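You operate a simulated robot arm through the tools that you are given. There is no shell and no other tool.

The job below is to be done with a simulated two-armed robot. You get a single attempt, and the scene is never put back.

Task
On the steel table top, fold the shop cloth in half.

Only the result counts: the job must be done as asked and must still hold three seconds after the hand-in. Knocking over, shifting, dropping, spilling or breaking anything else fails it. Flat cloth is picked up by pressing the open fingertips on it (5 to 10 N) and closing them slowly along it; thin cloth reads only 2 to 8 mm in the jaws.

Robot
Two 7-joint arms with two-finger parallel grippers on one trunk, on a base that drives. Base frame: it is fixed to the floor where the robot stands at the start and does not move with it; the origin is under the middle of the robot, x ahead of it, y to its left, z up. Lengths are in mm, angles in degrees, forces in N, time in s.
The left shoulder is at the start at [82, 174, 1158], the right one opposite. With the tool pointing down near the work surface each hand reaches from about 260 to 720 mm from the robot's upright axis, wherever it stands, measured 20 degrees to its own side. Places, roughly: shop cloth [-2250, 500, 750]; steel table top [-2300, 400, 800]. Payload 3.6 kg a hand.
The TCP of each hand is the grasp point between the finger pads, 30 mm short of the fingertips. In the tool frame z runs along the fingers and y along their closing line. The gripper opens to 110 mm. The fingers are 20 mm wide and 10 mm thick; the gripper's body (48 by 112 mm) begins 55 mm behind the TCP.
Orientation is that of the tool frame in the base frame, as a unit quaternion [w, x, y, z]. With the fingers straight down and closing along the base's y, the tool's x points along the base's -x, its y along +y and its z along -z.

Tools
- The arms move only by the tool arm_command. It takes "left_deltas", "right_deltas" or both (then of equal length, played together; a hand with none holds still); each is a list of rows, each a list of 3 entries, a list of its own where there are three numbers: the shift along the tool's x, y, z in mm, then the turn, a rotation vector about the tool's x, y, z in degrees, then the opening, from 0 (shut) to 1 (fully open). In form: [[[dx, dy, dz], [wx, wy, wz], fingers], ...]. A call has 1 to 20 rows; each row shifts and turns the commanded pose from where the row before left it, along the tool's axes as they then stand. A row lasts 0.2 s, in which the tool goes at most 50 mm and 8.6 degrees; a call with a longer step from one row to the next is refused whole, and so is a gripper value outside its range. Where a pose cannot be reached the arm comes as near as it can. A force on the tool above 40 N (or 10 N above the force at the start of the call, whichever is more), or a blocked arm, ends the call early, and 0.2 s more pass. The fingers move at their own pace (about 153 mm/s each) and stop on an object; they squeeze with about 21 N. The grip force told is the motor's: it shows also when the fingers shut on nothing. Time passes only in rows, and 0.2 s behind the last, so rows that do not move let the fingers close. It gives the time, the measured TCP pose, the force on the tool (base axes), the opening and the grip force at its end, in the units of the frame above (readings bear some noise), with the torque about the TCP (base axes, N m) and any sound that the robot's microphone picked up, and new pictures: "show" is both (left out), scene, wrist or none (wrist: the cameras of the hands that moved).
- Cameras (640 x 400 px; columns grow to the right, rows downward): "scene" is now at [170.8, -11.9, 1321.9]; the picture's right is [-0.15, -0.99, 0.00], its down [-0.66, 0.10, -0.75] and it looks along [0.74, -0.11, -0.67] (base axes); focal length 286 px, centre (320, 200). "left" rides on the left gripper at [73, -17, -103] in its tool frame; the picture's right is [0.23, 0.97, 0.00], its down [-0.76, 0.18, -0.62] and it looks along [-0.61, 0.14, 0.78] (tool axes); focal length 222 px, centre (320, 200). "right" rides on the right gripper at [73, 17, -103] in its tool frame; the picture's right is [-0.23, 0.97, 0.00], its down [-0.76, -0.18, -0.62] and it looks along [-0.61, -0.14, 0.78] (tool axes); focal length 222 px, centre (320, 200). There is no depth. A picture from a camera that has moved, and an enlarged one, comes with that camera's place and axes in the base frame and with its lens.
- raise_lower(by): slides the trunk up (or, below 0, down) by that many mm; the arms and the scene camera ride with it, the base frame stays. It gives what a move gives, with no picture.
- steer(legs): drives the robot by 1 to 6 legs, each [ahead, left, turn to the left] in mm, mm and degrees, along the robot's own axes; the way and the turn of a leg run together, so that a leg with both is an arc; at most 1500 mm and 180 degrees a leg. The arms and the cameras ride along, it lands a little off, and it stops where it bumps. It gives what a move gives, and a new picture of the scene camera.
- turn_head(pan, tilt): turns the head with the scene camera to pan (to the left, within 86 degrees either way) and tilt (down, from -29 to 69), counted from straight ahead of the robot. It gives what a move gives, and a new picture of the scene camera.
- zoom(camera, box): a new picture of the part [left, top, right, bottom] of that camera's present view, enlarged. No time passes.
- close_job(): hands the job in; it is judged then, once.

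Nothing tells you exact positions but the pictures and the camera data. Unless the task says otherwise, let go and move clear before handing in.

The tools are called after "Request:" by a JSON object that holds its "method" and its "body". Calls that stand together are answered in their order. arm_command: Moves the arms, as the interface text tells. Its arguments: {"type":"object","properties":{"left_deltas":{"type":"array","items":{"type":"array"}},"right_deltas":{"type":"array","items":{"type":"array"}},"show":{"type":"string","enum":["both","scene","wrist","none"]}},"required":[]} The other tools are called the same way: raise_lower (by) slides the trunk up or down; steer (legs) drives the base; turn_head (pan, tilt) turns the head that bears the scene camera; zoom (camera, box) takes an enlarged picture of a part of a camera's view; close_job () hands the job in.

At the start:

```text
time_s: 0.0
left_tcp_pos: [331.5, 113.5, 1088.5]
left_tcp_rot: [-0.001, -0.001, 1.0, -0.002]
left_ft_force: [1.0, 0.9, -0.1]
left_torque: [0.01, 0.0, 0.02]
left_width: 110.0
left_grip_force: 0.0
right_tcp_pos: [365.4, -187.2, 1003.5]
right_tcp_rot: [0.0, 0.0, 1.0, 0.0]
right_ft_force: [-0.6, 0.3, -0.4]
right_torque: [-0.01, 0.0, -0.01]
right_width: 109.9
right_grip_force: 0.1
trunk travel left (down, up): [-275.0, 488.0]
robot x, y, heading: [1.7, 0.4, 0.2]
head pan, tilt: [-8.4, 41.7]
```

scene: 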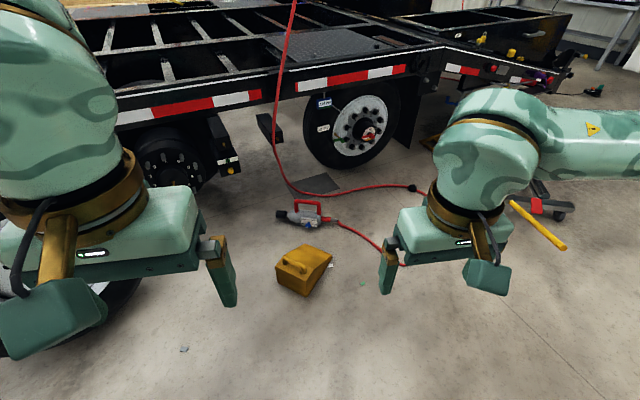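
right: 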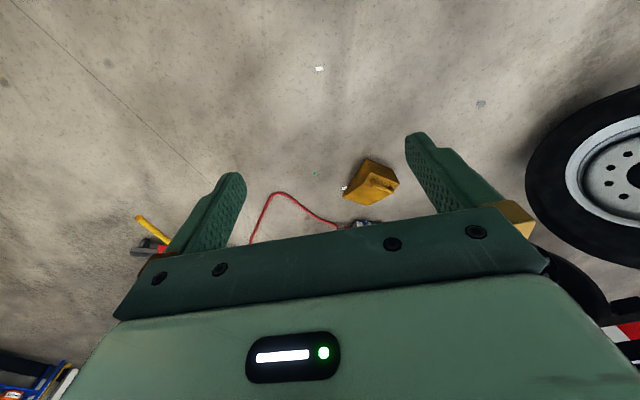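
left: 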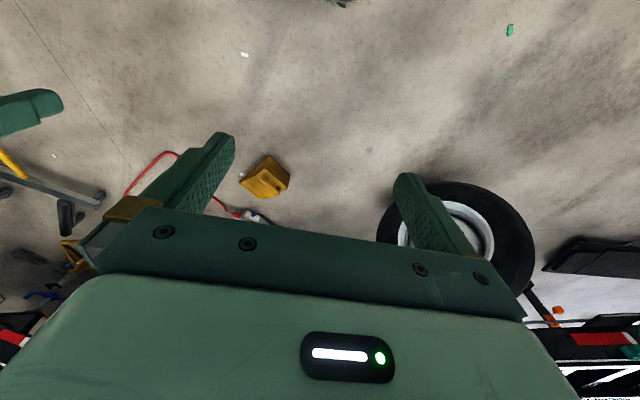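

I see a trailer ahead of the robot and open floor around it; the table with the cloth should be behind me, near [-2300, 400]. First I look to both sides before turning.

Request:
{"method": "turn_head", "body": {"pan": 86, "tilt": 25}}

Request:
{"method": "turn_head", "body": {"pan": -86, "tilt": 25}}

```text
time_s: 1.7
left_tcp_pos: [328.7, 114.0, 1088.4]
left_tcp_rot: [-0.001, -0.001, 1.0, 0.0]
left_ft_force: [-0.3, 0.5, -0.3]
left_torque: [0.02, 0.03, 0.02]
left_width: 110.1
left_grip_force: 0.0
right_tcp_pos: [365.3, -188.4, 1004.0]
right_tcp_rot: [-0.001, 0.0, 1.0, 0.0]
right_ft_force: [0.5, -1.1, 0.1]
right_torque: [-0.01, 0.0, -0.03]
right_width: 110.2
right_grip_force: 0.1
trunk travel left (down, up): [-275.0, 488.0]
robot x, y, heading: [0.5, 2.0, -0.1]
head pan, tilt: [85.9, 25.0]
camera scene: at [94.4, 92.1, 1347.7], right [1.0, -0.07, 0.0], down [-0.03, -0.42, -0.91], along [0.06, 0.9, -0.42], focal length 286 px, centre (320, 200)
```

scene: 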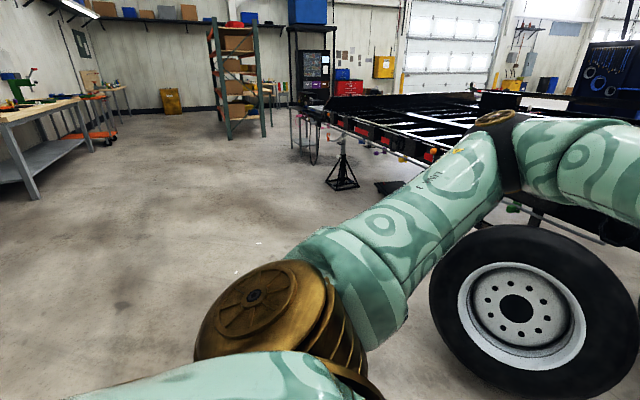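

```text
time_s: 4.3
left_tcp_pos: [327.8, 113.0, 1088.9]
left_tcp_rot: [-0.001, 0.0, 1.0, -0.001]
left_ft_force: [-0.4, 0.2, 0.0]
left_torque: [-0.03, -0.04, -0.01]
left_width: 110.0
left_grip_force: 0.1
right_tcp_pos: [365.4, -188.2, 1004.2]
right_tcp_rot: [-0.001, 0.0, 1.0, 0.0]
right_ft_force: [0.5, -0.3, 0.0]
right_torque: [-0.02, -0.03, 0.03]
right_width: 110.3
right_grip_force: 0.0
trunk travel left (down, up): [-275.0, 488.0]
robot x, y, heading: [-3.5, -0.9, 0.1]
head pan, tilt: [-85.9, 25.0]
camera scene: at [94.4, -91.7, 1347.7], right [-1.0, -0.07, 0.0], down [-0.03, 0.42, -0.91], along [0.06, -0.9, -0.42], focal length 286 px, centre (320, 200)
```

scene: 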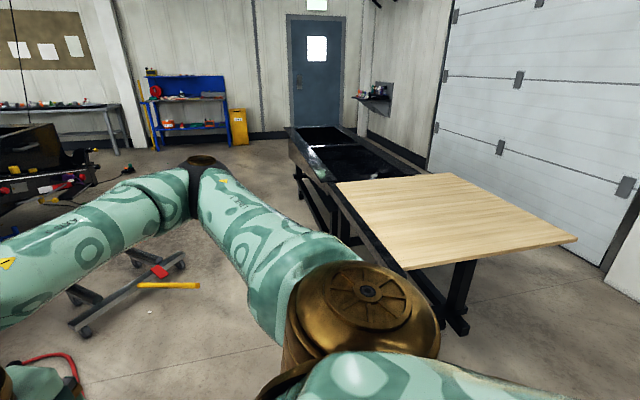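

The floor near the robot is clear enough to turn on the spot (wooden-topped trailer about 850 mm to the right, wheel about 1 m front-left). I turn left in place, watching ahead.

Request:
{"method": "turn_head", "body": {"pan": 0, "tilt": 25}}

Request:
{"method": "steer", "body": {"legs": [[0, 0, 90], [0, 0, 80]]}}

```text
time_s: 5.9
left_tcp_pos: [328.3, 113.7, 1087.5]
left_tcp_rot: [-0.001, -0.001, 1.0, -0.001]
left_ft_force: [0.5, 0.1, 0.0]
left_torque: [0.0, -0.01, 0.03]
left_width: 110.0
left_grip_force: 0.0
right_tcp_pos: [366.2, -187.5, 1002.4]
right_tcp_rot: [-0.001, 0.0, 1.0, 0.001]
right_ft_force: [0.5, -0.2, 0.5]
right_torque: [0.0, 0.02, 0.02]
right_width: 110.2
right_grip_force: 0.1
trunk travel left (down, up): [-275.0, 488.0]
robot x, y, heading: [-0.5, -0.7, -0.1]
head pan, tilt: [0.0, 25.0]
camera scene: at [180.0, 0.2, 1347.7], right [0.0, -1.0, 0.0], down [-0.42, 0.0, -0.91], along [0.91, 0.0, -0.42], focal length 286 px, centre (320, 200)
```

scene: 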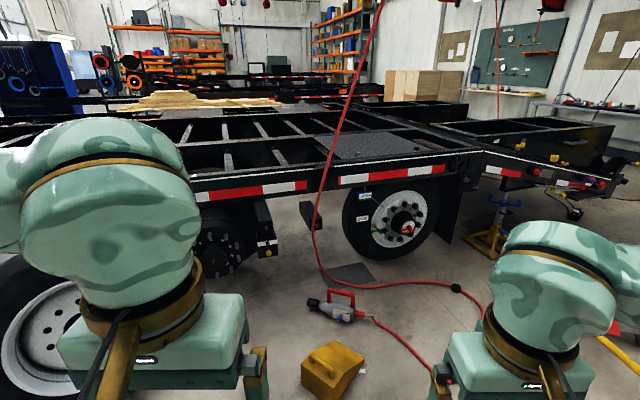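

```text
time_s: 13.6
left_tcp_pos: [-341.7, -62.3, 1087.1]
left_tcp_rot: [-0.001, 0.997, -0.077, 0.0]
left_ft_force: [0.4, -0.9, 0.7]
left_torque: [0.04, 0.01, -0.01]
left_width: 110.0
left_grip_force: 0.1
right_tcp_pos: [-333.1, 242.7, 1003.4]
right_tcp_rot: [0.0, 0.997, -0.077, 0.002]
right_ft_force: [0.0, -0.3, -1.0]
right_torque: [-0.02, 0.01, 0.02]
right_width: 110.1
right_grip_force: 0.0
trunk travel left (down, up): [-275.0, 488.0]
robot x, y, heading: [0.4, -1.8, 170.9]
head pan, tilt: [0.0, 25.0]
camera scene: at [-182.0, 28.3, 1347.7], right [0.15, 0.99, 0.0], down [0.42, -0.07, -0.91], along [-0.9, 0.14, -0.42], focal length 286 px, centre (320, 200)
```

scene: 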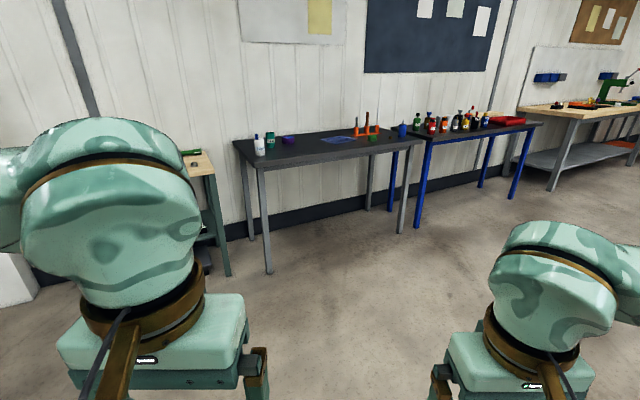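

Request:
{"method": "zoom", "body": {"camera": "scene", "box": [230, 100, 440, 230]}}

```text
3.05 times, centred on (335, 165) of scene
camera zoom: at [-182.0, 28.3, 1347.7], right [0.15, 0.99, 0.0], down [0.42, -0.07, -0.91], along [-0.9, 0.14, -0.42], focal length 872 px, centre (274, 307)
```

zoom: 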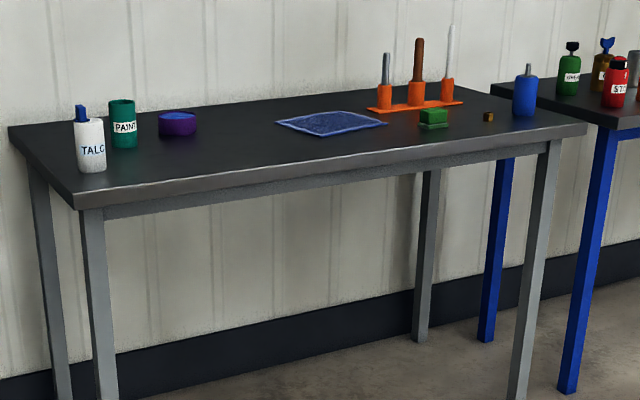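

The steel table stands at a slant of about 17°, its front edge running from about (-1880,-95) to (-2250,1110), top z≈795; the blue cloth (about 240×190 mm) is near (-2520,570), with a purple tape roll to its left and a green box and an orange tool stand to its right. I turn square to the table and drive to about 900 mm in front of it.

Request:
{"method": "steer", "body": {"legs": [[0, 0, 26.3], [460, -640, 0], [460, -640, 0]]}}

```text
time_s: 23.0
left_tcp_pos: [-1534.7, 741.5, 1088.2]
left_tcp_rot: [0.0, 0.989, 0.15, 0.002]
left_ft_force: [0.3, -0.7, 0.1]
left_torque: [-0.04, -0.04, -0.01]
left_width: 110.0
left_grip_force: 0.1
right_tcp_pos: [-1660.4, 1018.2, 1002.9]
right_tcp_rot: [0.0, 0.989, 0.15, 0.001]
right_ft_force: [-0.2, 0.0, -0.6]
right_torque: [0.02, 0.0, -0.01]
right_width: 110.0
right_grip_force: 0.1
trunk travel left (down, up): [-275.0, 488.0]
robot x, y, heading: [-1254.2, 945.7, -162.8]
head pan, tilt: [0.0, 25.0]
camera scene: at [-1430.7, 893.3, 1347.6], right [-0.3, 0.96, 0.0], down [0.4, 0.12, -0.91], along [-0.87, -0.27, -0.42], focal length 286 px, centre (320, 200)
```

scene: 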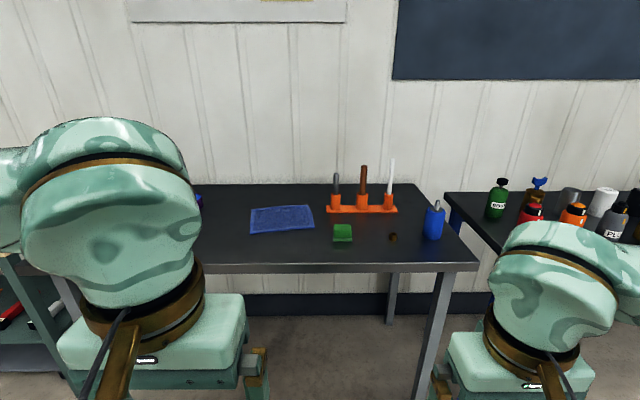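

The robot now stands square to the table. I zoom in on the cloth and its neighbours for exact positions.

Request:
{"method": "zoom", "body": {"camera": "scene", "box": [190, 140, 480, 320]}}

Request:
{"method": "zoom", "body": {"camera": "scene", "box": [230, 190, 330, 250]}}

```text
2.21 times, centred on (335, 230) of scene
camera zoom: at [-1430.7, 893.3, 1347.6], right [-0.3, 0.96, 0.0], down [0.4, 0.12, -0.91], along [-0.87, -0.27, -0.42], focal length 631 px, centre (287, 134)
```

zoom: 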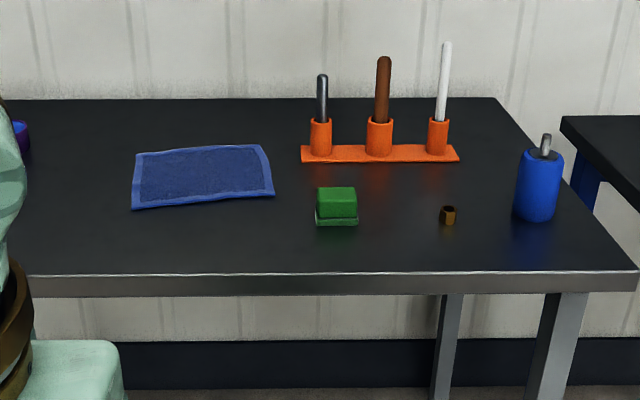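

```text
6.40 times, centred on (280, 220) of scene
camera zoom: at [-1430.7, 893.3, 1347.6], right [-0.3, 0.96, 0.0], down [0.4, 0.12, -0.91], along [-0.87, -0.27, -0.42], focal length 1830 px, centre (576, 72)
```

zoom: 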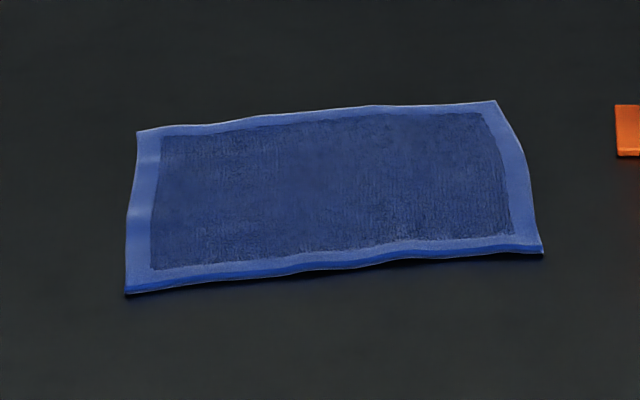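

From this view (taking the table top at z≈820) the cloth's near edge lies about 160–200 mm and its far edge about 350–390 mm behind the table's front edge, turned about 11° to the left. I look down to see my own base and where I may stand.

Request:
{"method": "turn_head", "body": {"pan": 0, "tilt": 69}}

```text
time_s: 24.1
left_tcp_pos: [-1535.5, 740.3, 1089.1]
left_tcp_rot: [0.0, 0.989, 0.15, 0.0]
left_ft_force: [0.4, -0.1, -0.7]
left_torque: [-0.01, 0.0, 0.02]
left_width: 110.0
left_grip_force: 0.1
right_tcp_pos: [-1660.4, 1018.4, 1003.2]
right_tcp_rot: [0.0, 0.989, 0.15, 0.001]
right_ft_force: [0.1, -0.2, 0.4]
right_torque: [0.01, 0.02, 0.03]
right_width: 110.3
right_grip_force: 0.0
trunk travel left (down, up): [-275.0, 488.0]
robot x, y, heading: [-1251.9, 949.8, -163.0]
head pan, tilt: [0.0, 68.8]
camera scene: at [-1395.7, 903.7, 1288.3], right [-0.3, 0.96, 0.0], down [0.89, 0.28, -0.36], along [-0.35, -0.11, -0.93], focal length 286 px, centre (320, 200)
```

scene: 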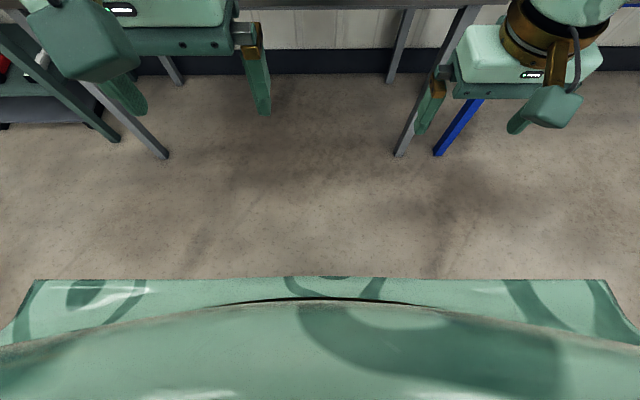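

The floor under the table's front is free and nothing of the robot reaches more than about 280 mm ahead of its axis, so I can stand about 300 mm from the table edge. I turn 11° left to square up with the cloth and drive closer, then measure again.

Request:
{"method": "steer", "body": {"legs": [[0, 0, 11], [470, -59, 0]]}}

Request:
{"method": "turn_head", "body": {"pan": 0, "tilt": 45}}

```text
time_s: 27.6
left_tcp_pos: [-1930.2, 525.5, 1088.0]
left_tcp_rot: [-0.002, 0.97, 0.243, 0.001]
left_ft_force: [-0.1, 0.7, -0.3]
left_torque: [0.01, 0.0, -0.01]
left_width: 110.1
left_grip_force: 0.0
right_tcp_pos: [-2105.8, 774.5, 1003.4]
right_tcp_rot: [0.0, 0.97, 0.243, 0.001]
right_ft_force: [-0.5, 0.3, -0.2]
right_torque: [0.01, -0.02, 0.0]
right_width: 109.9
right_grip_force: 0.0
trunk travel left (down, up): [-275.0, 488.0]
robot x, y, heading: [-1694.2, 780.3, -152.0]
head pan, tilt: [0.0, 68.8]
camera scene: at [-1824.2, 711.7, 1288.1], right [-0.47, 0.88, 0.0], down [0.82, 0.44, -0.36], along [-0.32, -0.17, -0.93], focal length 286 px, centre (320, 200)
```

scene: 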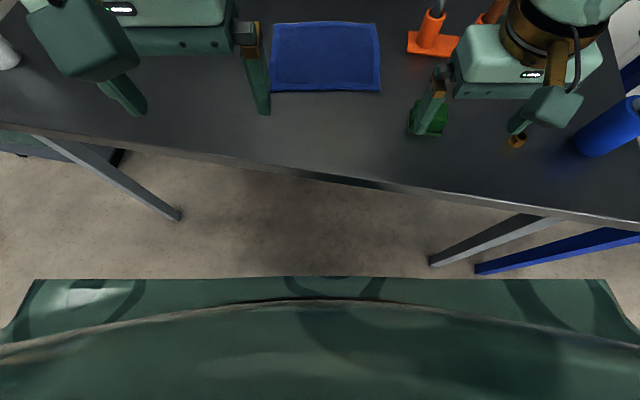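

```text
time_s: 28.5
left_tcp_pos: [-1930.0, 525.4, 1088.6]
left_tcp_rot: [-0.001, 0.97, 0.243, 0.0]
left_ft_force: [-0.3, -0.3, -0.6]
left_torque: [0.0, -0.01, -0.02]
left_width: 109.8
left_grip_force: 0.1
right_tcp_pos: [-2104.6, 773.1, 1003.5]
right_tcp_rot: [0.0, 0.97, 0.243, 0.001]
right_ft_force: [0.4, 0.5, 0.3]
right_torque: [0.07, 0.01, 0.0]
right_width: 109.8
right_grip_force: 0.1
trunk travel left (down, up): [-275.0, 488.0]
robot x, y, heading: [-1692.7, 780.0, -151.8]
head pan, tilt: [0.0, 45.0]
camera scene: at [-1846.0, 700.0, 1317.0], right [-0.47, 0.88, 0.0], down [0.62, 0.33, -0.71], along [-0.62, -0.33, -0.71], focal length 286 px, centre (320, 200)
```

scene: 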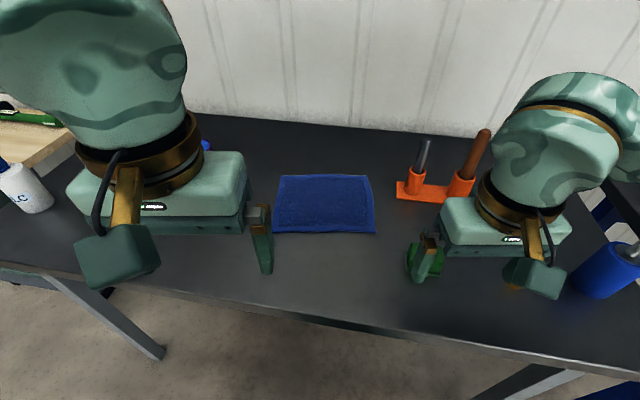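

The cloth now lies square to the robot. I zoom in to measure its corners.

Request:
{"method": "zoom", "body": {"camera": "scene", "box": [250, 150, 410, 250]}}

Request:
{"method": "zoom", "body": {"camera": "left", "box": [0, 0, 640, 400]}}

Request:
{"method": "zoom", "body": {"camera": "right", "box": [0, 0, 640, 400]}}

```text
4.00 times, centred on (330, 200) of scene
camera zoom: at [-1846.0, 700.0, 1317.0], right [-0.47, 0.88, 0.0], down [0.62, 0.33, -0.71], along [-0.62, -0.33, -0.71], focal length 1144 px, centre (280, 200)
```

zoom: 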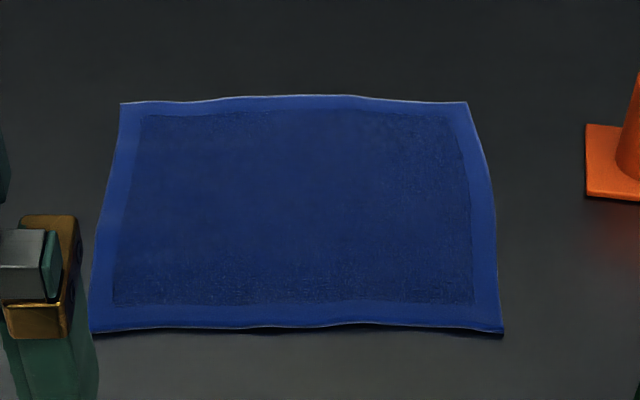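

```text
1.00 times, centred on (320, 200) of left (not enlarged: the box is as wide or as high as the picture)
camera zoom: at [-1874.7, 572.8, 1191.6], right [0.66, -0.75, 0.0], down [-0.59, -0.52, 0.62], along [-0.47, -0.41, -0.78], focal length 222 px, centre (320, 200)
```

zoom: 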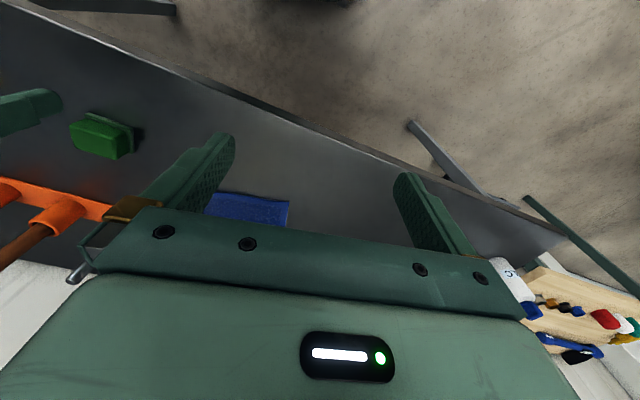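

```text
1.00 times, centred on (320, 200) of right (not enlarged: the box is as wide or as high as the picture)
camera zoom: at [-2032.8, 793.8, 1107.0], right [0.26, -0.97, 0.0], down [-0.76, -0.2, 0.62], along [-0.6, -0.16, -0.78], focal length 222 px, centre (320, 200)
```

zoom: 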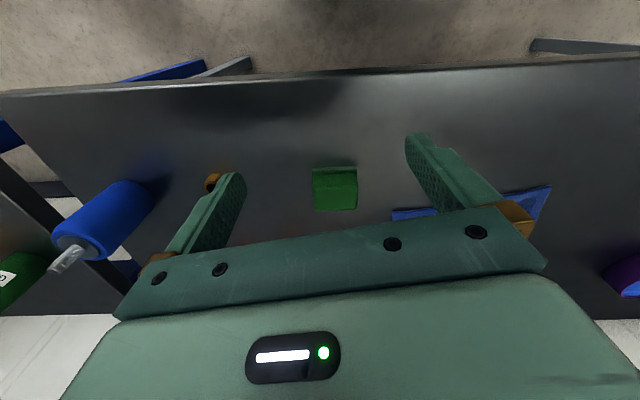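

Measured from the present spot, the table top comes out nearer z≈850, and the cloth is about 215×185 mm, centred 628 mm ahead of my axis and aligned with my heading. I move 55 mm closer so the far edge is well inside reach.

Request:
{"method": "steer", "body": {"legs": [[55, -6, 0]]}}

```text
time_s: 29.4
left_tcp_pos: [-1983.5, 503.1, 1087.0]
left_tcp_rot: [-0.002, 0.97, 0.243, 0.001]
left_ft_force: [-0.3, 0.4, 0.2]
left_torque: [0.03, -0.05, 0.01]
left_width: 109.8
left_grip_force: 0.1
right_tcp_pos: [-2157.8, 753.3, 1002.3]
right_tcp_rot: [0.0, 0.97, 0.242, 0.002]
right_ft_force: [0.1, 0.1, 0.2]
right_torque: [0.03, -0.04, -0.03]
right_width: 109.7
right_grip_force: 0.1
trunk travel left (down, up): [-275.0, 488.0]
robot x, y, heading: [-1744.2, 761.7, -151.8]
head pan, tilt: [0.0, 45.0]
camera scene: at [-1899.7, 678.4, 1316.7], right [-0.47, 0.88, 0.0], down [0.63, 0.33, -0.71], along [-0.62, -0.33, -0.71], focal length 286 px, centre (320, 200)
```

scene: 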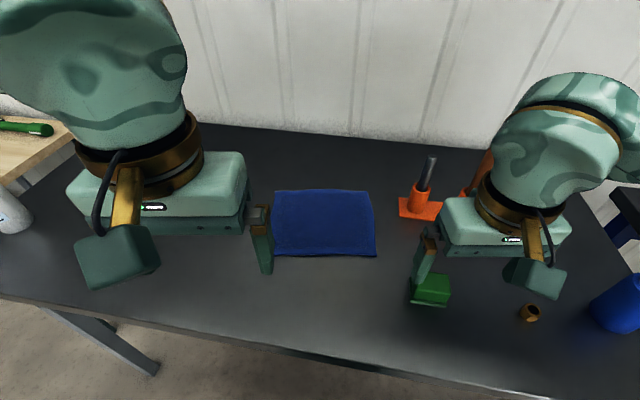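

Request:
{"method": "zoom", "body": {"camera": "scene", "box": [250, 170, 410, 270]}}

```text
4.00 times, centred on (330, 220) of scene
camera zoom: at [-1899.7, 678.4, 1316.7], right [-0.47, 0.88, 0.0], down [0.63, 0.33, -0.71], along [-0.62, -0.33, -0.71], focal length 1144 px, centre (280, 120)
```

zoom: 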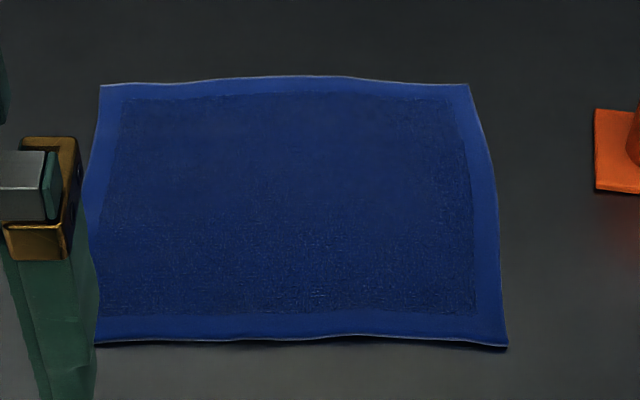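

Two views put the table top at about z≈845 and the cloth's near corners at about (-2133,441) and (-2231,627), far corners at (-2292,346) and (-2397,541) — centre near (-2263,489). I bring both hands above the near corners, with fingers partly closed, still well above the table.

Request:
{"method": "arm_command", "body": {"left_deltas": [[[-35, -8.4, 10], [0, 0, 0], 0.3], [[-35, -8.4, 10], [0, 0, 0], 0.3], [[-35, -8.4, 10], [0, 0, 0], 0.3], [[-35, -8.4, 10], [0, 0, 0], 0.3], [[-35, -8.4, 10], [0, 0, 0], 0.3], [[0, 0, 20], [0, 0, 0], 0.3], [[0, 0, 20], [0, 0, 0], 0.3], [[0, 0, 20], [0, 0, 0], 0.3], [[0, 0, 20], [0, 0, 0], 0.3], [[0, 0, 0], [0, 0, 0], 0.3]], "right_deltas": [[[-27.6, 21.4, 0], [0, 0, 0], 0.3], [[-27.6, 21.4, 0], [0, 0, 0], 0.3], [[-27.6, 21.4, 0], [0, 0, 0], 0.3], [[-27.6, 21.4, 0], [0, 0, 0], 0.3], [[-27.6, 21.4, 0], [0, 0, 0], 0.3], [[0, 0, 12], [0, 0, 0], 0.3], [[0, 0, 12], [0, 0, 0], 0.3], [[0, 0, 12], [0, 0, 0], 0.3], [[0, 0, 12], [0, 0, 0], 0.3], [[0, 0, 0], [0, 0, 0], 0.3]], "show": "both"}}

```text
time_s: 31.6
left_tcp_pos: [-2154.1, 458.7, 957.3]
left_tcp_rot: [0.0, 0.97, 0.243, 0.0]
left_ft_force: [1.2, 0.1, 0.2]
left_torque: [0.0, 0.03, 0.0]
left_width: 32.9
left_grip_force: 0.1
right_tcp_pos: [-2228.0, 594.3, 954.3]
right_tcp_rot: [0.0, 0.97, 0.242, 0.0]
right_ft_force: [-0.1, -0.8, -0.2]
right_torque: [0.03, -0.03, -0.01]
right_width: 33.0
right_grip_force: 0.0
trunk travel left (down, up): [-275.0, 488.0]
robot x, y, heading: [-1741.8, 762.9, -151.8]
head pan, tilt: [0.0, 45.0]
camera scene: at [-1897.5, 679.3, 1317.1], right [-0.47, 0.88, 0.0], down [0.62, 0.33, -0.71], along [-0.62, -0.33, -0.71], focal length 286 px, centre (320, 200)
camera right: at [-2156.0, 614.0, 1058.7], right [0.26, -0.97, 0.0], down [-0.76, -0.2, 0.62], along [-0.6, -0.16, -0.78], focal length 222 px, centre (320, 200)
camera left: at [-2099.4, 506.7, 1061.0], right [0.66, -0.75, 0.0], down [-0.59, -0.52, 0.62], along [-0.47, -0.41, -0.78], focal length 222 px, centre (320, 200)
```

scene: 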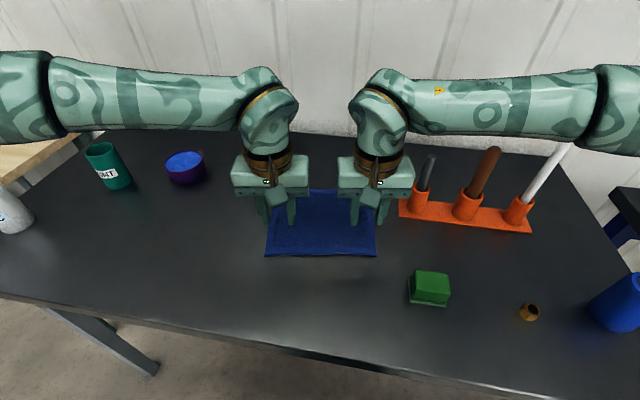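
right: 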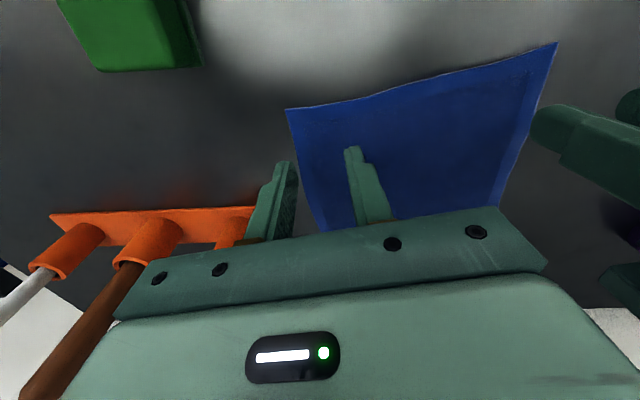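
left: 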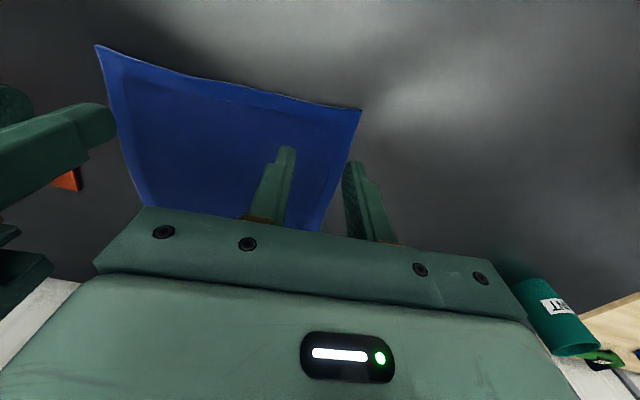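

The table top comes out at z≈850, the cloth spans 312–498 mm ahead and ±110 mm sideways in camera terms, and both hands hover about 20 mm inside its near corners; the right forearm stays clear of the tool stand. I lower most of the way, nudging the right hand 5 mm inward.

Request:
{"method": "arm_command", "body": {"left_deltas": [[[0, 0, 15], [0, 0, 0], 0.3], [[0, 0, 15], [0, 0, 0], 0.3], [[0, 0, 15], [0, 0, 0], 0.3], [[0, 0, 8], [0, 0, 0], 0.3], [[0, 0, 0], [0, 0, 0], 0.3]], "right_deltas": [[[0, 5, 15], [0, 0, 0], 0.3], [[0, 0, 15], [0, 0, 0], 0.3], [[0, 0, 15], [0, 0, 0], 0.3], [[0, 0, 5], [0, 0, 0], 0.3], [[0, 0, 0], [0, 0, 0], 0.3]], "show": "both"}}

```text
time_s: 32.9
left_tcp_pos: [-2155.1, 458.6, 905.0]
left_tcp_rot: [0.0, 0.97, 0.242, 0.0]
left_ft_force: [0.2, -0.1, 0.3]
left_torque: [-0.01, -0.03, 0.02]
left_width: 33.1
left_grip_force: 0.1
right_tcp_pos: [-2224.7, 589.6, 904.4]
right_tcp_rot: [0.0, 0.97, 0.243, 0.001]
right_ft_force: [0.0, 1.0, 0.1]
right_torque: [-0.01, -0.03, 0.0]
right_width: 33.2
right_grip_force: 0.0
trunk travel left (down, up): [-275.0, 488.0]
robot x, y, heading: [-1743.4, 760.8, -151.8]
head pan, tilt: [0.0, 45.0]
camera scene: at [-1897.7, 679.1, 1317.1], right [-0.47, 0.88, 0.0], down [0.62, 0.33, -0.71], along [-0.62, -0.33, -0.71], focal length 286 px, centre (320, 200)
camera right: at [-2153.2, 608.9, 1008.6], right [0.26, -0.97, 0.0], down [-0.76, -0.2, 0.62], along [-0.6, -0.16, -0.78], focal length 222 px, centre (320, 200)
camera left: at [-2100.7, 506.6, 1008.1], right [0.66, -0.75, 0.0], down [-0.59, -0.52, 0.62], along [-0.47, -0.41, -0.78], focal length 222 px, centre (320, 200)
```

scene: 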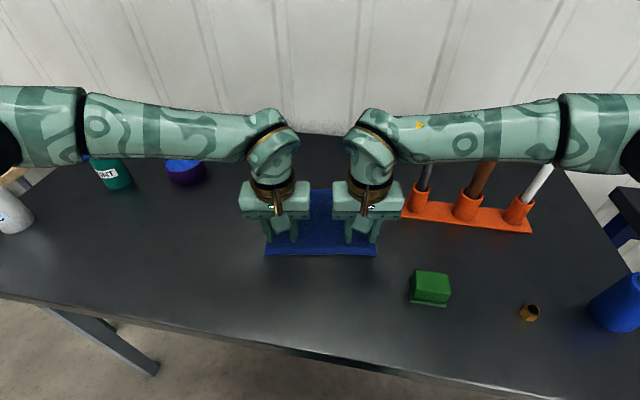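
right: 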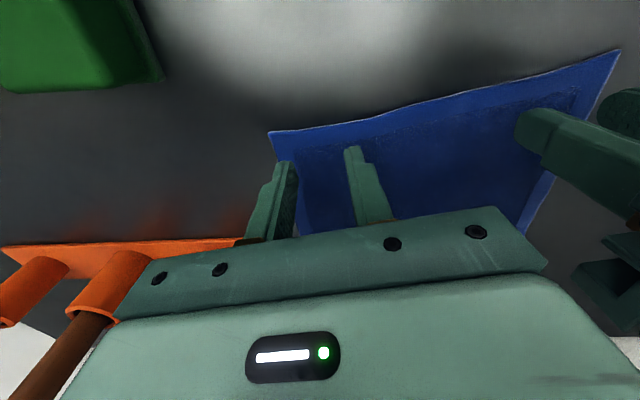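
left: 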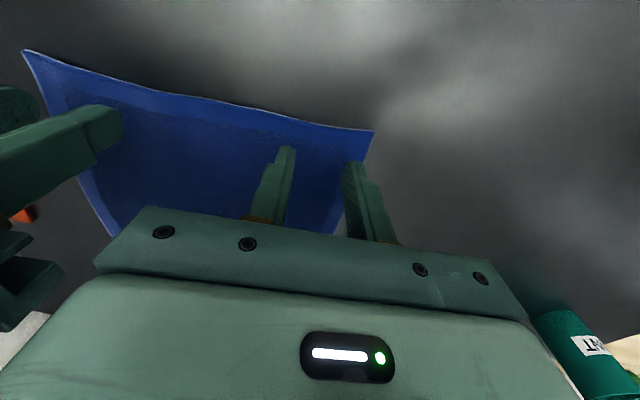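

Both fingertip pairs are over the near corners, about 25 mm above the cloth. I lower in small steps until I feel contact.

Request:
{"method": "arm_command", "body": {"left_deltas": [[[0, 0, 5], [0, 0, 0], 0.3], [[0, 0, 5], [0, 0, 0], 0.3], [[0, 0, 4], [0, 0, 0], 0.3], [[0, 0, 0], [0, 0, 0], 0.3]], "right_deltas": [[[0, 0, 5], [0, 0, 0], 0.3], [[0, 0, 5], [0, 0, 0], 0.3], [[0, 0, 4], [0, 0, 0], 0.3], [[0, 0, 0], [0, 0, 0], 0.3]], "show": "none"}}

```text
time_s: 33.9
left_tcp_pos: [-2155.5, 457.0, 890.6]
left_tcp_rot: [-0.001, 0.97, 0.243, 0.001]
left_ft_force: [-0.5, 1.0, -0.6]
left_torque: [0.0, -0.01, 0.02]
left_width: 32.9
left_grip_force: 0.2
right_tcp_pos: [-2224.0, 588.7, 891.6]
right_tcp_rot: [0.0, 0.97, 0.241, 0.0]
right_ft_force: [0.3, -0.1, -0.4]
right_torque: [0.01, 0.03, -0.01]
right_width: 33.1
right_grip_force: 0.1
trunk travel left (down, up): [-275.0, 488.0]
robot x, y, heading: [-1743.7, 758.3, -152.2]
head pan, tilt: [0.0, 45.0]
```

Request:
{"method": "arm_command", "body": {"left_deltas": [[[0, 0, 2], [0, 0, 0], 0.3], [[0, 0, 2], [0, 0, 0], 0.3], [[0, 0, 2], [0, 0, 0], 0.3], [[0, 0, 0], [0, 0, 0], 0.3]], "right_deltas": [[[0, 0, 2], [0, 0, 0], 0.3], [[0, 0, 2], [0, 0, 0], 0.3], [[0, 0, 2], [0, 0, 0], 0.3], [[0, 0, 0], [0, 0, 0], 0.3]], "show": "wrist"}}

```text
time_s: 34.9
left_tcp_pos: [-2156.0, 459.0, 886.1]
left_tcp_rot: [-0.002, 0.97, 0.243, 0.0]
left_ft_force: [-0.2, 0.0, 0.2]
left_torque: [0.0, 0.0, 0.02]
left_width: 32.7
left_grip_force: 0.0
right_tcp_pos: [-2224.3, 590.3, 885.3]
right_tcp_rot: [-0.001, 0.97, 0.242, 0.001]
right_ft_force: [-0.3, -0.4, 0.5]
right_torque: [0.02, 0.05, 0.01]
right_width: 32.9
right_grip_force: 0.2
trunk travel left (down, up): [-275.0, 488.0]
robot x, y, heading: [-1742.2, 761.3, -152.1]
head pan, tilt: [0.0, 45.0]
camera right: at [-2153.5, 609.0, 988.8], right [0.26, -0.97, 0.0], down [-0.76, -0.2, 0.62], along [-0.6, -0.16, -0.78], focal length 222 px, centre (320, 200)
camera left: at [-2100.6, 506.7, 988.8], right [0.66, -0.75, 0.0], down [-0.59, -0.52, 0.62], along [-0.47, -0.41, -0.78], focal length 222 px, centre (320, 200)
```

right: 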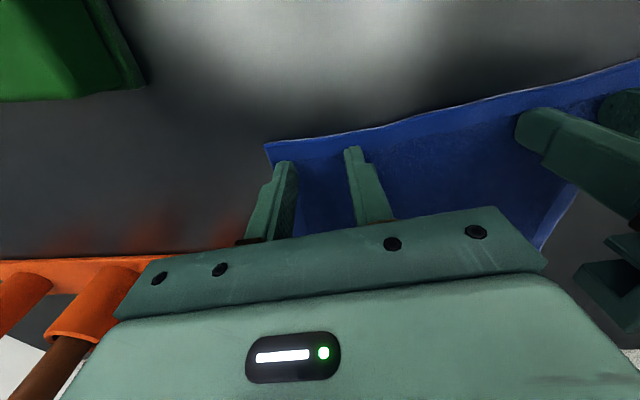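
left: 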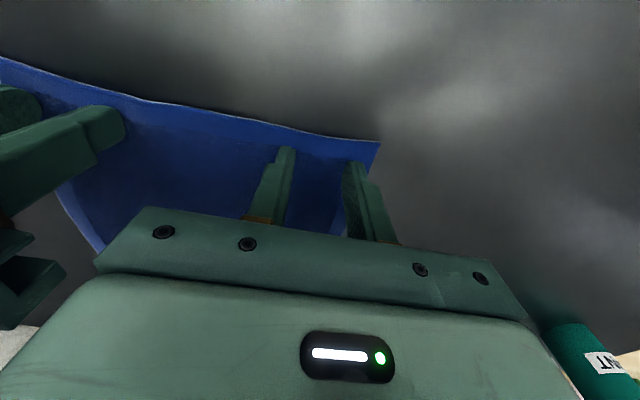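

Request:
{"method": "arm_command", "body": {"left_deltas": [[[0, 0, 2], [0, 0, 0], 0.3], [[0, 0, 2], [0, 0, 0], 0.3], [[0, 0, 0], [0, 0, 0], 0.3]], "right_deltas": [[[0, 0, 2], [0, 0, 0], 0.3], [[0, 0, 2], [0, 0, 0], 0.3], [[0, 0, 0], [0, 0, 0], 0.3]], "show": "none"}}

Request:
{"method": "arm_command", "body": {"left_deltas": [[[0, 0, 2], [0, 0, 0], 0.3], [[0, 0, 2], [0, 0, 0], 0.3], [[0, 0, 0], [0, 0, 0], 0.3]], "right_deltas": [[[0, 0, 2], [0, 0, 0], 0.3], [[0, 0, 2], [0, 0, 0], 0.3], [[0, 0, 0], [0, 0, 0], 0.3]], "show": "none"}}

```text
time_s: 35.6
left_tcp_pos: [-2155.5, 458.6, 883.2]
left_tcp_rot: [-0.001, 0.97, 0.243, -0.001]
left_ft_force: [-2.3, -0.9, 14.4]
left_torque: [-0.08, 0.07, 0.0]
left_width: 33.0
left_grip_force: 0.0
right_tcp_pos: [-2223.6, 589.3, 882.8]
right_tcp_rot: [0.001, 0.97, 0.243, -0.001]
right_ft_force: [-2.5, -0.9, 11.2]
right_torque: [0.04, 0.09, -0.02]
right_width: 32.6
right_grip_force: 0.1
trunk travel left (down, up): [-275.0, 488.0]
robot x, y, heading: [-1741.9, 757.4, -151.7]
head pan, tilt: [0.0, 45.0]
```

```text
time_s: 36.4
left_tcp_pos: [-2156.1, 458.1, 882.3]
left_tcp_rot: [-0.002, 0.97, 0.244, -0.006]
left_ft_force: [2.0, -1.0, 21.6]
left_torque: [-0.09, -0.15, 0.03]
left_width: 32.8
left_grip_force: 0.1
right_tcp_pos: [-2224.7, 589.4, 882.7]
right_tcp_rot: [0.004, 0.97, 0.243, -0.005]
right_ft_force: [0.2, 2.0, 19.1]
right_torque: [0.14, 0.02, 0.0]
right_width: 33.0
right_grip_force: 0.1
trunk travel left (down, up): [-275.0, 488.0]
robot x, y, heading: [-1744.9, 755.4, -152.0]
head pan, tilt: [0.0, 45.0]
stopped in row 3 (left hand): the force on the tool passed its limit at 42 N (the readings are from after the stop); the commanded pose is now the measured one
```

Contact came at TCP z≈884 (table top ≈853); the last step pressed too hard and was stopped. I back off a little to reach 5–10 N.

Request:
{"method": "arm_command", "body": {"left_deltas": [[[0, 0, -1.0], [0, 0, 0], 0.3], [[0, 0, 0], [0, 0, 0], 0.3]], "right_deltas": [[[0, 0, -1.0], [0, 0, 0], 0.3], [[0, 0, 0], [0, 0, 0], 0.3]], "show": "both"}}

```text
time_s: 37.0
left_tcp_pos: [-2156.9, 459.7, 883.5]
left_tcp_rot: [-0.001, 0.97, 0.244, -0.005]
left_ft_force: [-0.9, 3.1, 23.9]
left_torque: [0.02, -0.07, 0.07]
left_width: 33.0
left_grip_force: 0.1
right_tcp_pos: [-2224.0, 589.1, 883.0]
right_tcp_rot: [0.003, 0.97, 0.241, -0.004]
right_ft_force: [-0.1, -3.0, 19.7]
right_torque: [0.01, 0.11, 0.0]
right_width: 32.7
right_grip_force: 0.0
trunk travel left (down, up): [-275.0, 488.0]
robot x, y, heading: [-1744.7, 757.1, -151.8]
head pan, tilt: [0.0, 45.0]
camera scene: at [-1894.8, 680.7, 1317.7], right [-0.47, 0.88, 0.0], down [0.62, 0.33, -0.71], along [-0.63, -0.33, -0.71], focal length 286 px, centre (320, 200)
camera right: at [-2152.1, 609.0, 985.6], right [0.26, -0.97, 0.01], down [-0.75, -0.2, 0.63], along [-0.61, -0.17, -0.78], focal length 222 px, centre (320, 200)
camera left: at [-2100.1, 507.4, 985.6], right [0.66, -0.75, -0.01], down [-0.58, -0.52, 0.63], along [-0.48, -0.41, -0.78], focal length 222 px, centre (320, 200)
```

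scene: 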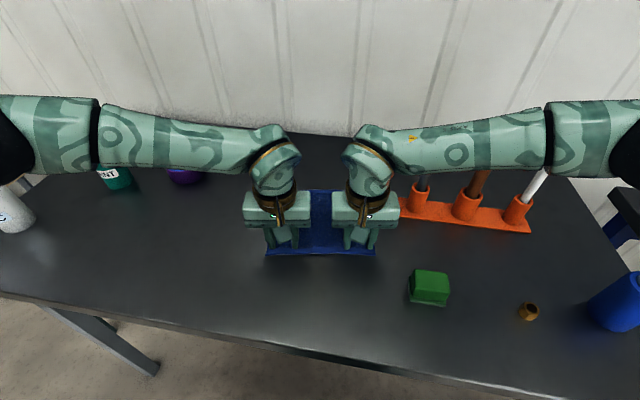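
right: 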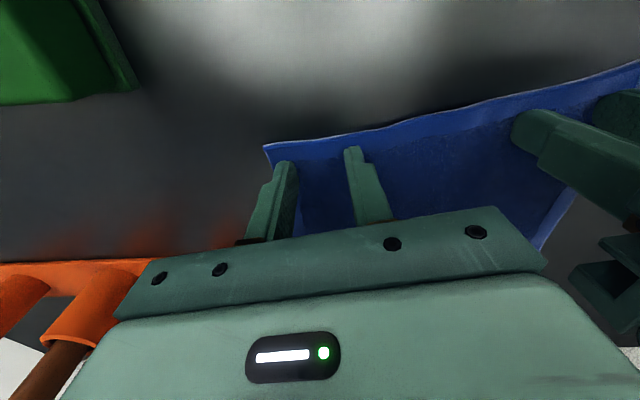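
left: 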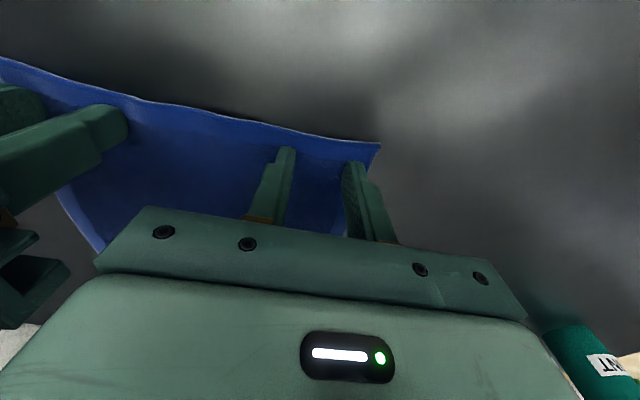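

Still pressing about 20 N; I back off a further 2 mm.

Request:
{"method": "arm_command", "body": {"left_deltas": [[[0, 0, -1.2], [0, 0, 0], 0.3], [[0, 0, 0], [0, 0, 0], 0.3]], "right_deltas": [[[0, 0, -0.8], [0, 0, 0], 0.3], [[0, 0, 0], [0, 0, 0], 0.3]], "show": "none"}}

```text
time_s: 37.6
left_tcp_pos: [-2155.7, 457.5, 883.2]
left_tcp_rot: [0.0, 0.97, 0.243, -0.003]
left_ft_force: [-2.9, 1.7, 18.7]
left_torque: [0.04, 0.02, 0.02]
left_width: 32.6
left_grip_force: 0.0
right_tcp_pos: [-2224.3, 588.2, 883.7]
right_tcp_rot: [0.003, 0.97, 0.243, -0.003]
right_ft_force: [0.2, -3.7, 21.4]
right_torque: [0.01, 0.01, 0.0]
right_width: 32.7
right_grip_force: 0.1
trunk travel left (down, up): [-275.0, 488.0]
robot x, y, heading: [-1748.6, 757.3, -152.0]
head pan, tilt: [0.0, 45.0]
```

Request:
{"method": "arm_command", "body": {"left_deltas": [[[0, 0, -1.2], [0, 0, 0], 0.3], [[0, 0, 0], [0, 0, 0], 0.3]], "right_deltas": [[[0, 0, -1.2], [0, 0, 0], 0.3], [[0, 0, 0], [0, 0, 0], 0.3]], "show": "none"}}

```text
time_s: 38.2
left_tcp_pos: [-2156.1, 457.8, 881.5]
left_tcp_rot: [-0.001, 0.97, 0.244, -0.004]
left_ft_force: [0.5, 2.4, 9.5]
left_torque: [0.05, -0.05, 0.0]
left_width: 32.6
left_grip_force: 0.0
right_tcp_pos: [-2224.0, 589.1, 883.0]
right_tcp_rot: [0.001, 0.97, 0.242, -0.002]
right_ft_force: [0.4, -2.6, 16.1]
right_torque: [-0.02, 0.01, 0.01]
right_width: 32.8
right_grip_force: 0.0
trunk travel left (down, up): [-275.0, 488.0]
robot x, y, heading: [-1745.2, 761.0, -151.9]
head pan, tilt: [0.0, 45.0]
```

Request:
{"method": "arm_command", "body": {"left_deltas": [[[0, 0, -0.2], [0, 0, 0], 0.3], [[0, 0, 0], [0, 0, 0], 0.3]], "right_deltas": [[[0, 0, -1.0], [0, 0, 0], 0.3], [[0, 0, 0], [0, 0, 0], 0.3]], "show": "none"}}

```text
time_s: 38.8
left_tcp_pos: [-2156.8, 458.8, 883.4]
left_tcp_rot: [-0.001, 0.97, 0.243, -0.004]
left_ft_force: [1.2, 0.0, 9.7]
left_torque: [0.03, -0.1, 0.0]
left_width: 32.9
left_grip_force: 0.0
right_tcp_pos: [-2224.3, 589.3, 883.7]
right_tcp_rot: [0.002, 0.97, 0.242, -0.002]
right_ft_force: [0.9, -0.1, 7.3]
right_torque: [-0.01, 0.0, 0.02]
right_width: 33.1
right_grip_force: 0.2
trunk travel left (down, up): [-275.0, 488.0]
robot x, y, heading: [-1744.8, 758.2, -151.7]
head pan, tilt: [0.0, 45.0]
```

Pressure is now about 10 N left and 7 N right, as wanted. I close both grippers slowly along the cloth.

Request:
{"method": "arm_command", "body": {"left_deltas": [[[0, 0, 0], [0, 0, 0], 0.28], [[0, 0, 0], [0, 0, 0], 0.26], [[0, 0, 0], [0, 0, 0], 0.24], [[0, 0, 0], [0, 0, 0], 0.22], [[0, 0, 0], [0, 0, 0], 0.2], [[0, 0, 0], [0, 0, 0], 0.18], [[0, 0, 0], [0, 0, 0], 0.16], [[0, 0, 0], [0, 0, 0], 0.14], [[0, 0, 0], [0, 0, 0], 0.12]], "right_deltas": [[[0, 0, 0], [0, 0, 0], 0.28], [[0, 0, 0], [0, 0, 0], 0.26], [[0, 0, 0], [0, 0, 0], 0.24], [[0, 0, 0], [0, 0, 0], 0.22], [[0, 0, 0], [0, 0, 0], 0.2], [[0, 0, 0], [0, 0, 0], 0.18], [[0, 0, 0], [0, 0, 0], 0.16], [[0, 0, 0], [0, 0, 0], 0.14], [[0, 0, 0], [0, 0, 0], 0.12]], "show": "both"}}

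```text
time_s: 40.8
left_tcp_pos: [-2157.2, 458.5, 883.1]
left_tcp_rot: [-0.001, 0.97, 0.244, -0.003]
left_ft_force: [0.0, 0.8, 9.7]
left_torque: [0.01, -0.04, 0.01]
left_width: 12.6
left_grip_force: 0.1
right_tcp_pos: [-2224.9, 589.1, 884.5]
right_tcp_rot: [0.001, 0.97, 0.242, -0.003]
right_ft_force: [0.8, -0.7, 5.0]
right_torque: [-0.01, -0.02, 0.02]
right_width: 13.2
right_grip_force: 0.0
trunk travel left (down, up): [-275.0, 488.0]
robot x, y, heading: [-1744.8, 761.5, -151.7]
head pan, tilt: [0.0, 45.0]
camera scene: at [-1896.8, 679.7, 1317.3], right [-0.47, 0.88, 0.0], down [0.62, 0.33, -0.71], along [-0.62, -0.33, -0.71], focal length 286 px, centre (320, 200)
camera right: at [-2153.6, 608.4, 986.8], right [0.26, -0.97, 0.0], down [-0.75, -0.2, 0.63], along [-0.6, -0.16, -0.78], focal length 222 px, centre (320, 200)
camera left: at [-2100.9, 506.4, 986.4], right [0.66, -0.75, -0.01], down [-0.58, -0.52, 0.63], along [-0.47, -0.41, -0.78], focal length 222 px, centre (320, 200)
```

scene: 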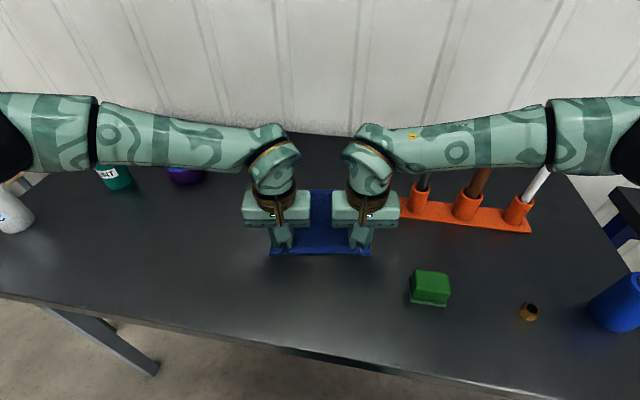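
right: 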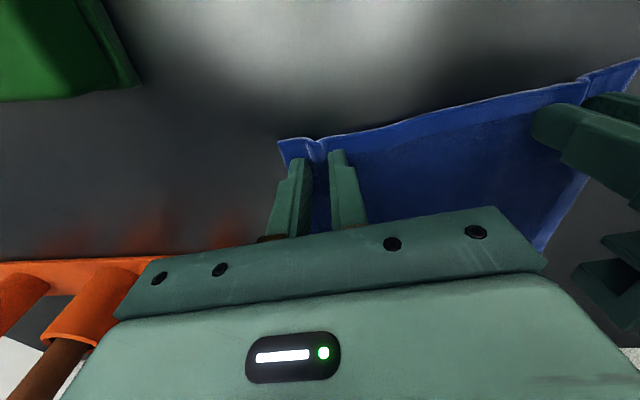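
left: 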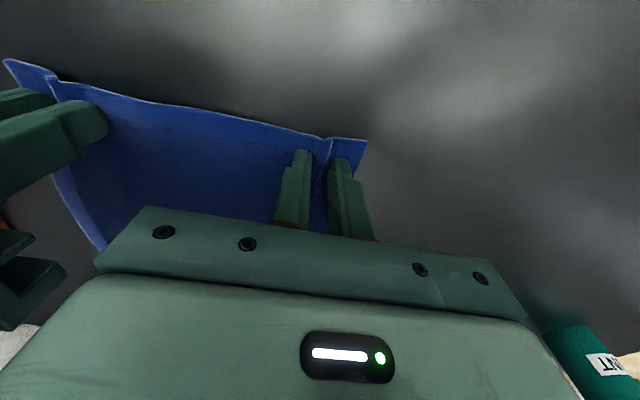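

A small ruck has formed between the fingers of each hand. I close the rest of the way.

Request:
{"method": "arm_command", "body": {"left_deltas": [[[0, 0, 0], [0, 0, 0], 0.1], [[0, 0, 0], [0, 0, 0], 0.08], [[0, 0, 0], [0, 0, 0], 0.06], [[0, 0, 0], [0, 0, 0], 0.04], [[0, 0, 0], [0, 0, 0], 0.02], [[0, 0, 0], [0, 0, 0], 0.0], [[0, 0, 0], [0, 0, 0], 0.0]], "right_deltas": [[[0, 0, 0], [0, 0, 0], 0.1], [[0, 0, 0], [0, 0, 0], 0.08], [[0, 0, 0], [0, 0, 0], 0.06], [[0, 0, 0], [0, 0, 0], 0.04], [[0, 0, 0], [0, 0, 0], 0.02], [[0, 0, 0], [0, 0, 0], 0.0], [[0, 0, 0], [0, 0, 0], 0.0]], "show": "wrist"}}

```text
time_s: 42.4
left_tcp_pos: [-2157.2, 459.1, 883.5]
left_tcp_rot: [-0.003, 0.97, 0.243, -0.002]
left_ft_force: [-7.4, 12.3, 7.7]
left_torque: [0.38, 0.19, 0.07]
left_width: 4.2
left_grip_force: 20.8
right_tcp_pos: [-2225.7, 589.0, 883.7]
right_tcp_rot: [0.003, 0.97, 0.242, -0.003]
right_ft_force: [6.1, -12.2, 3.5]
right_torque: [-0.37, -0.21, 0.03]
right_width: 4.2
right_grip_force: 21.2
trunk travel left (down, up): [-275.0, 488.0]
robot x, y, heading: [-1743.3, 761.5, -151.8]
head pan, tilt: [0.0, 45.0]
camera right: at [-2153.5, 608.1, 986.9], right [0.26, -0.97, 0.0], down [-0.75, -0.2, 0.63], along [-0.6, -0.16, -0.78], focal length 222 px, centre (320, 200)
camera left: at [-2101.1, 506.7, 986.4], right [0.66, -0.75, -0.01], down [-0.58, -0.52, 0.63], along [-0.47, -0.41, -0.78], focal length 222 px, centre (320, 200)
```

right: 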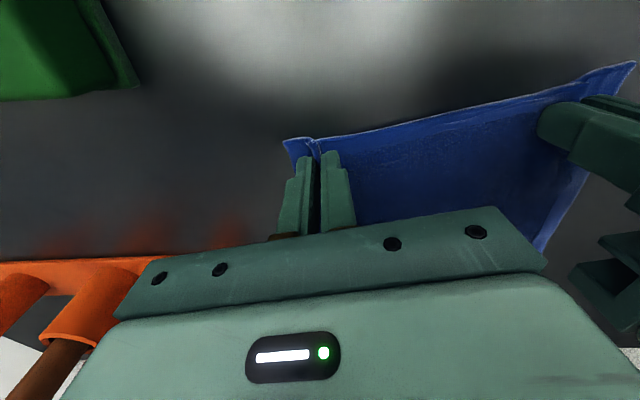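
left: 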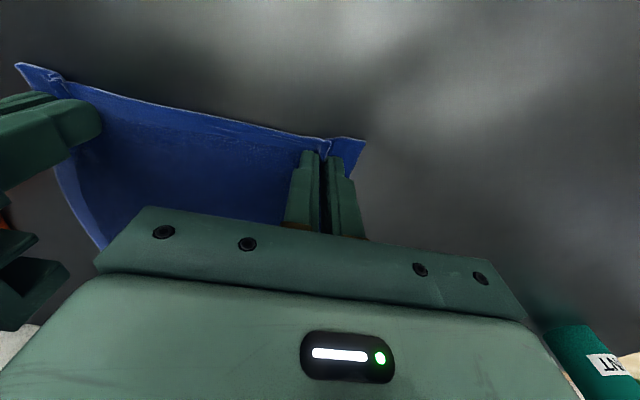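

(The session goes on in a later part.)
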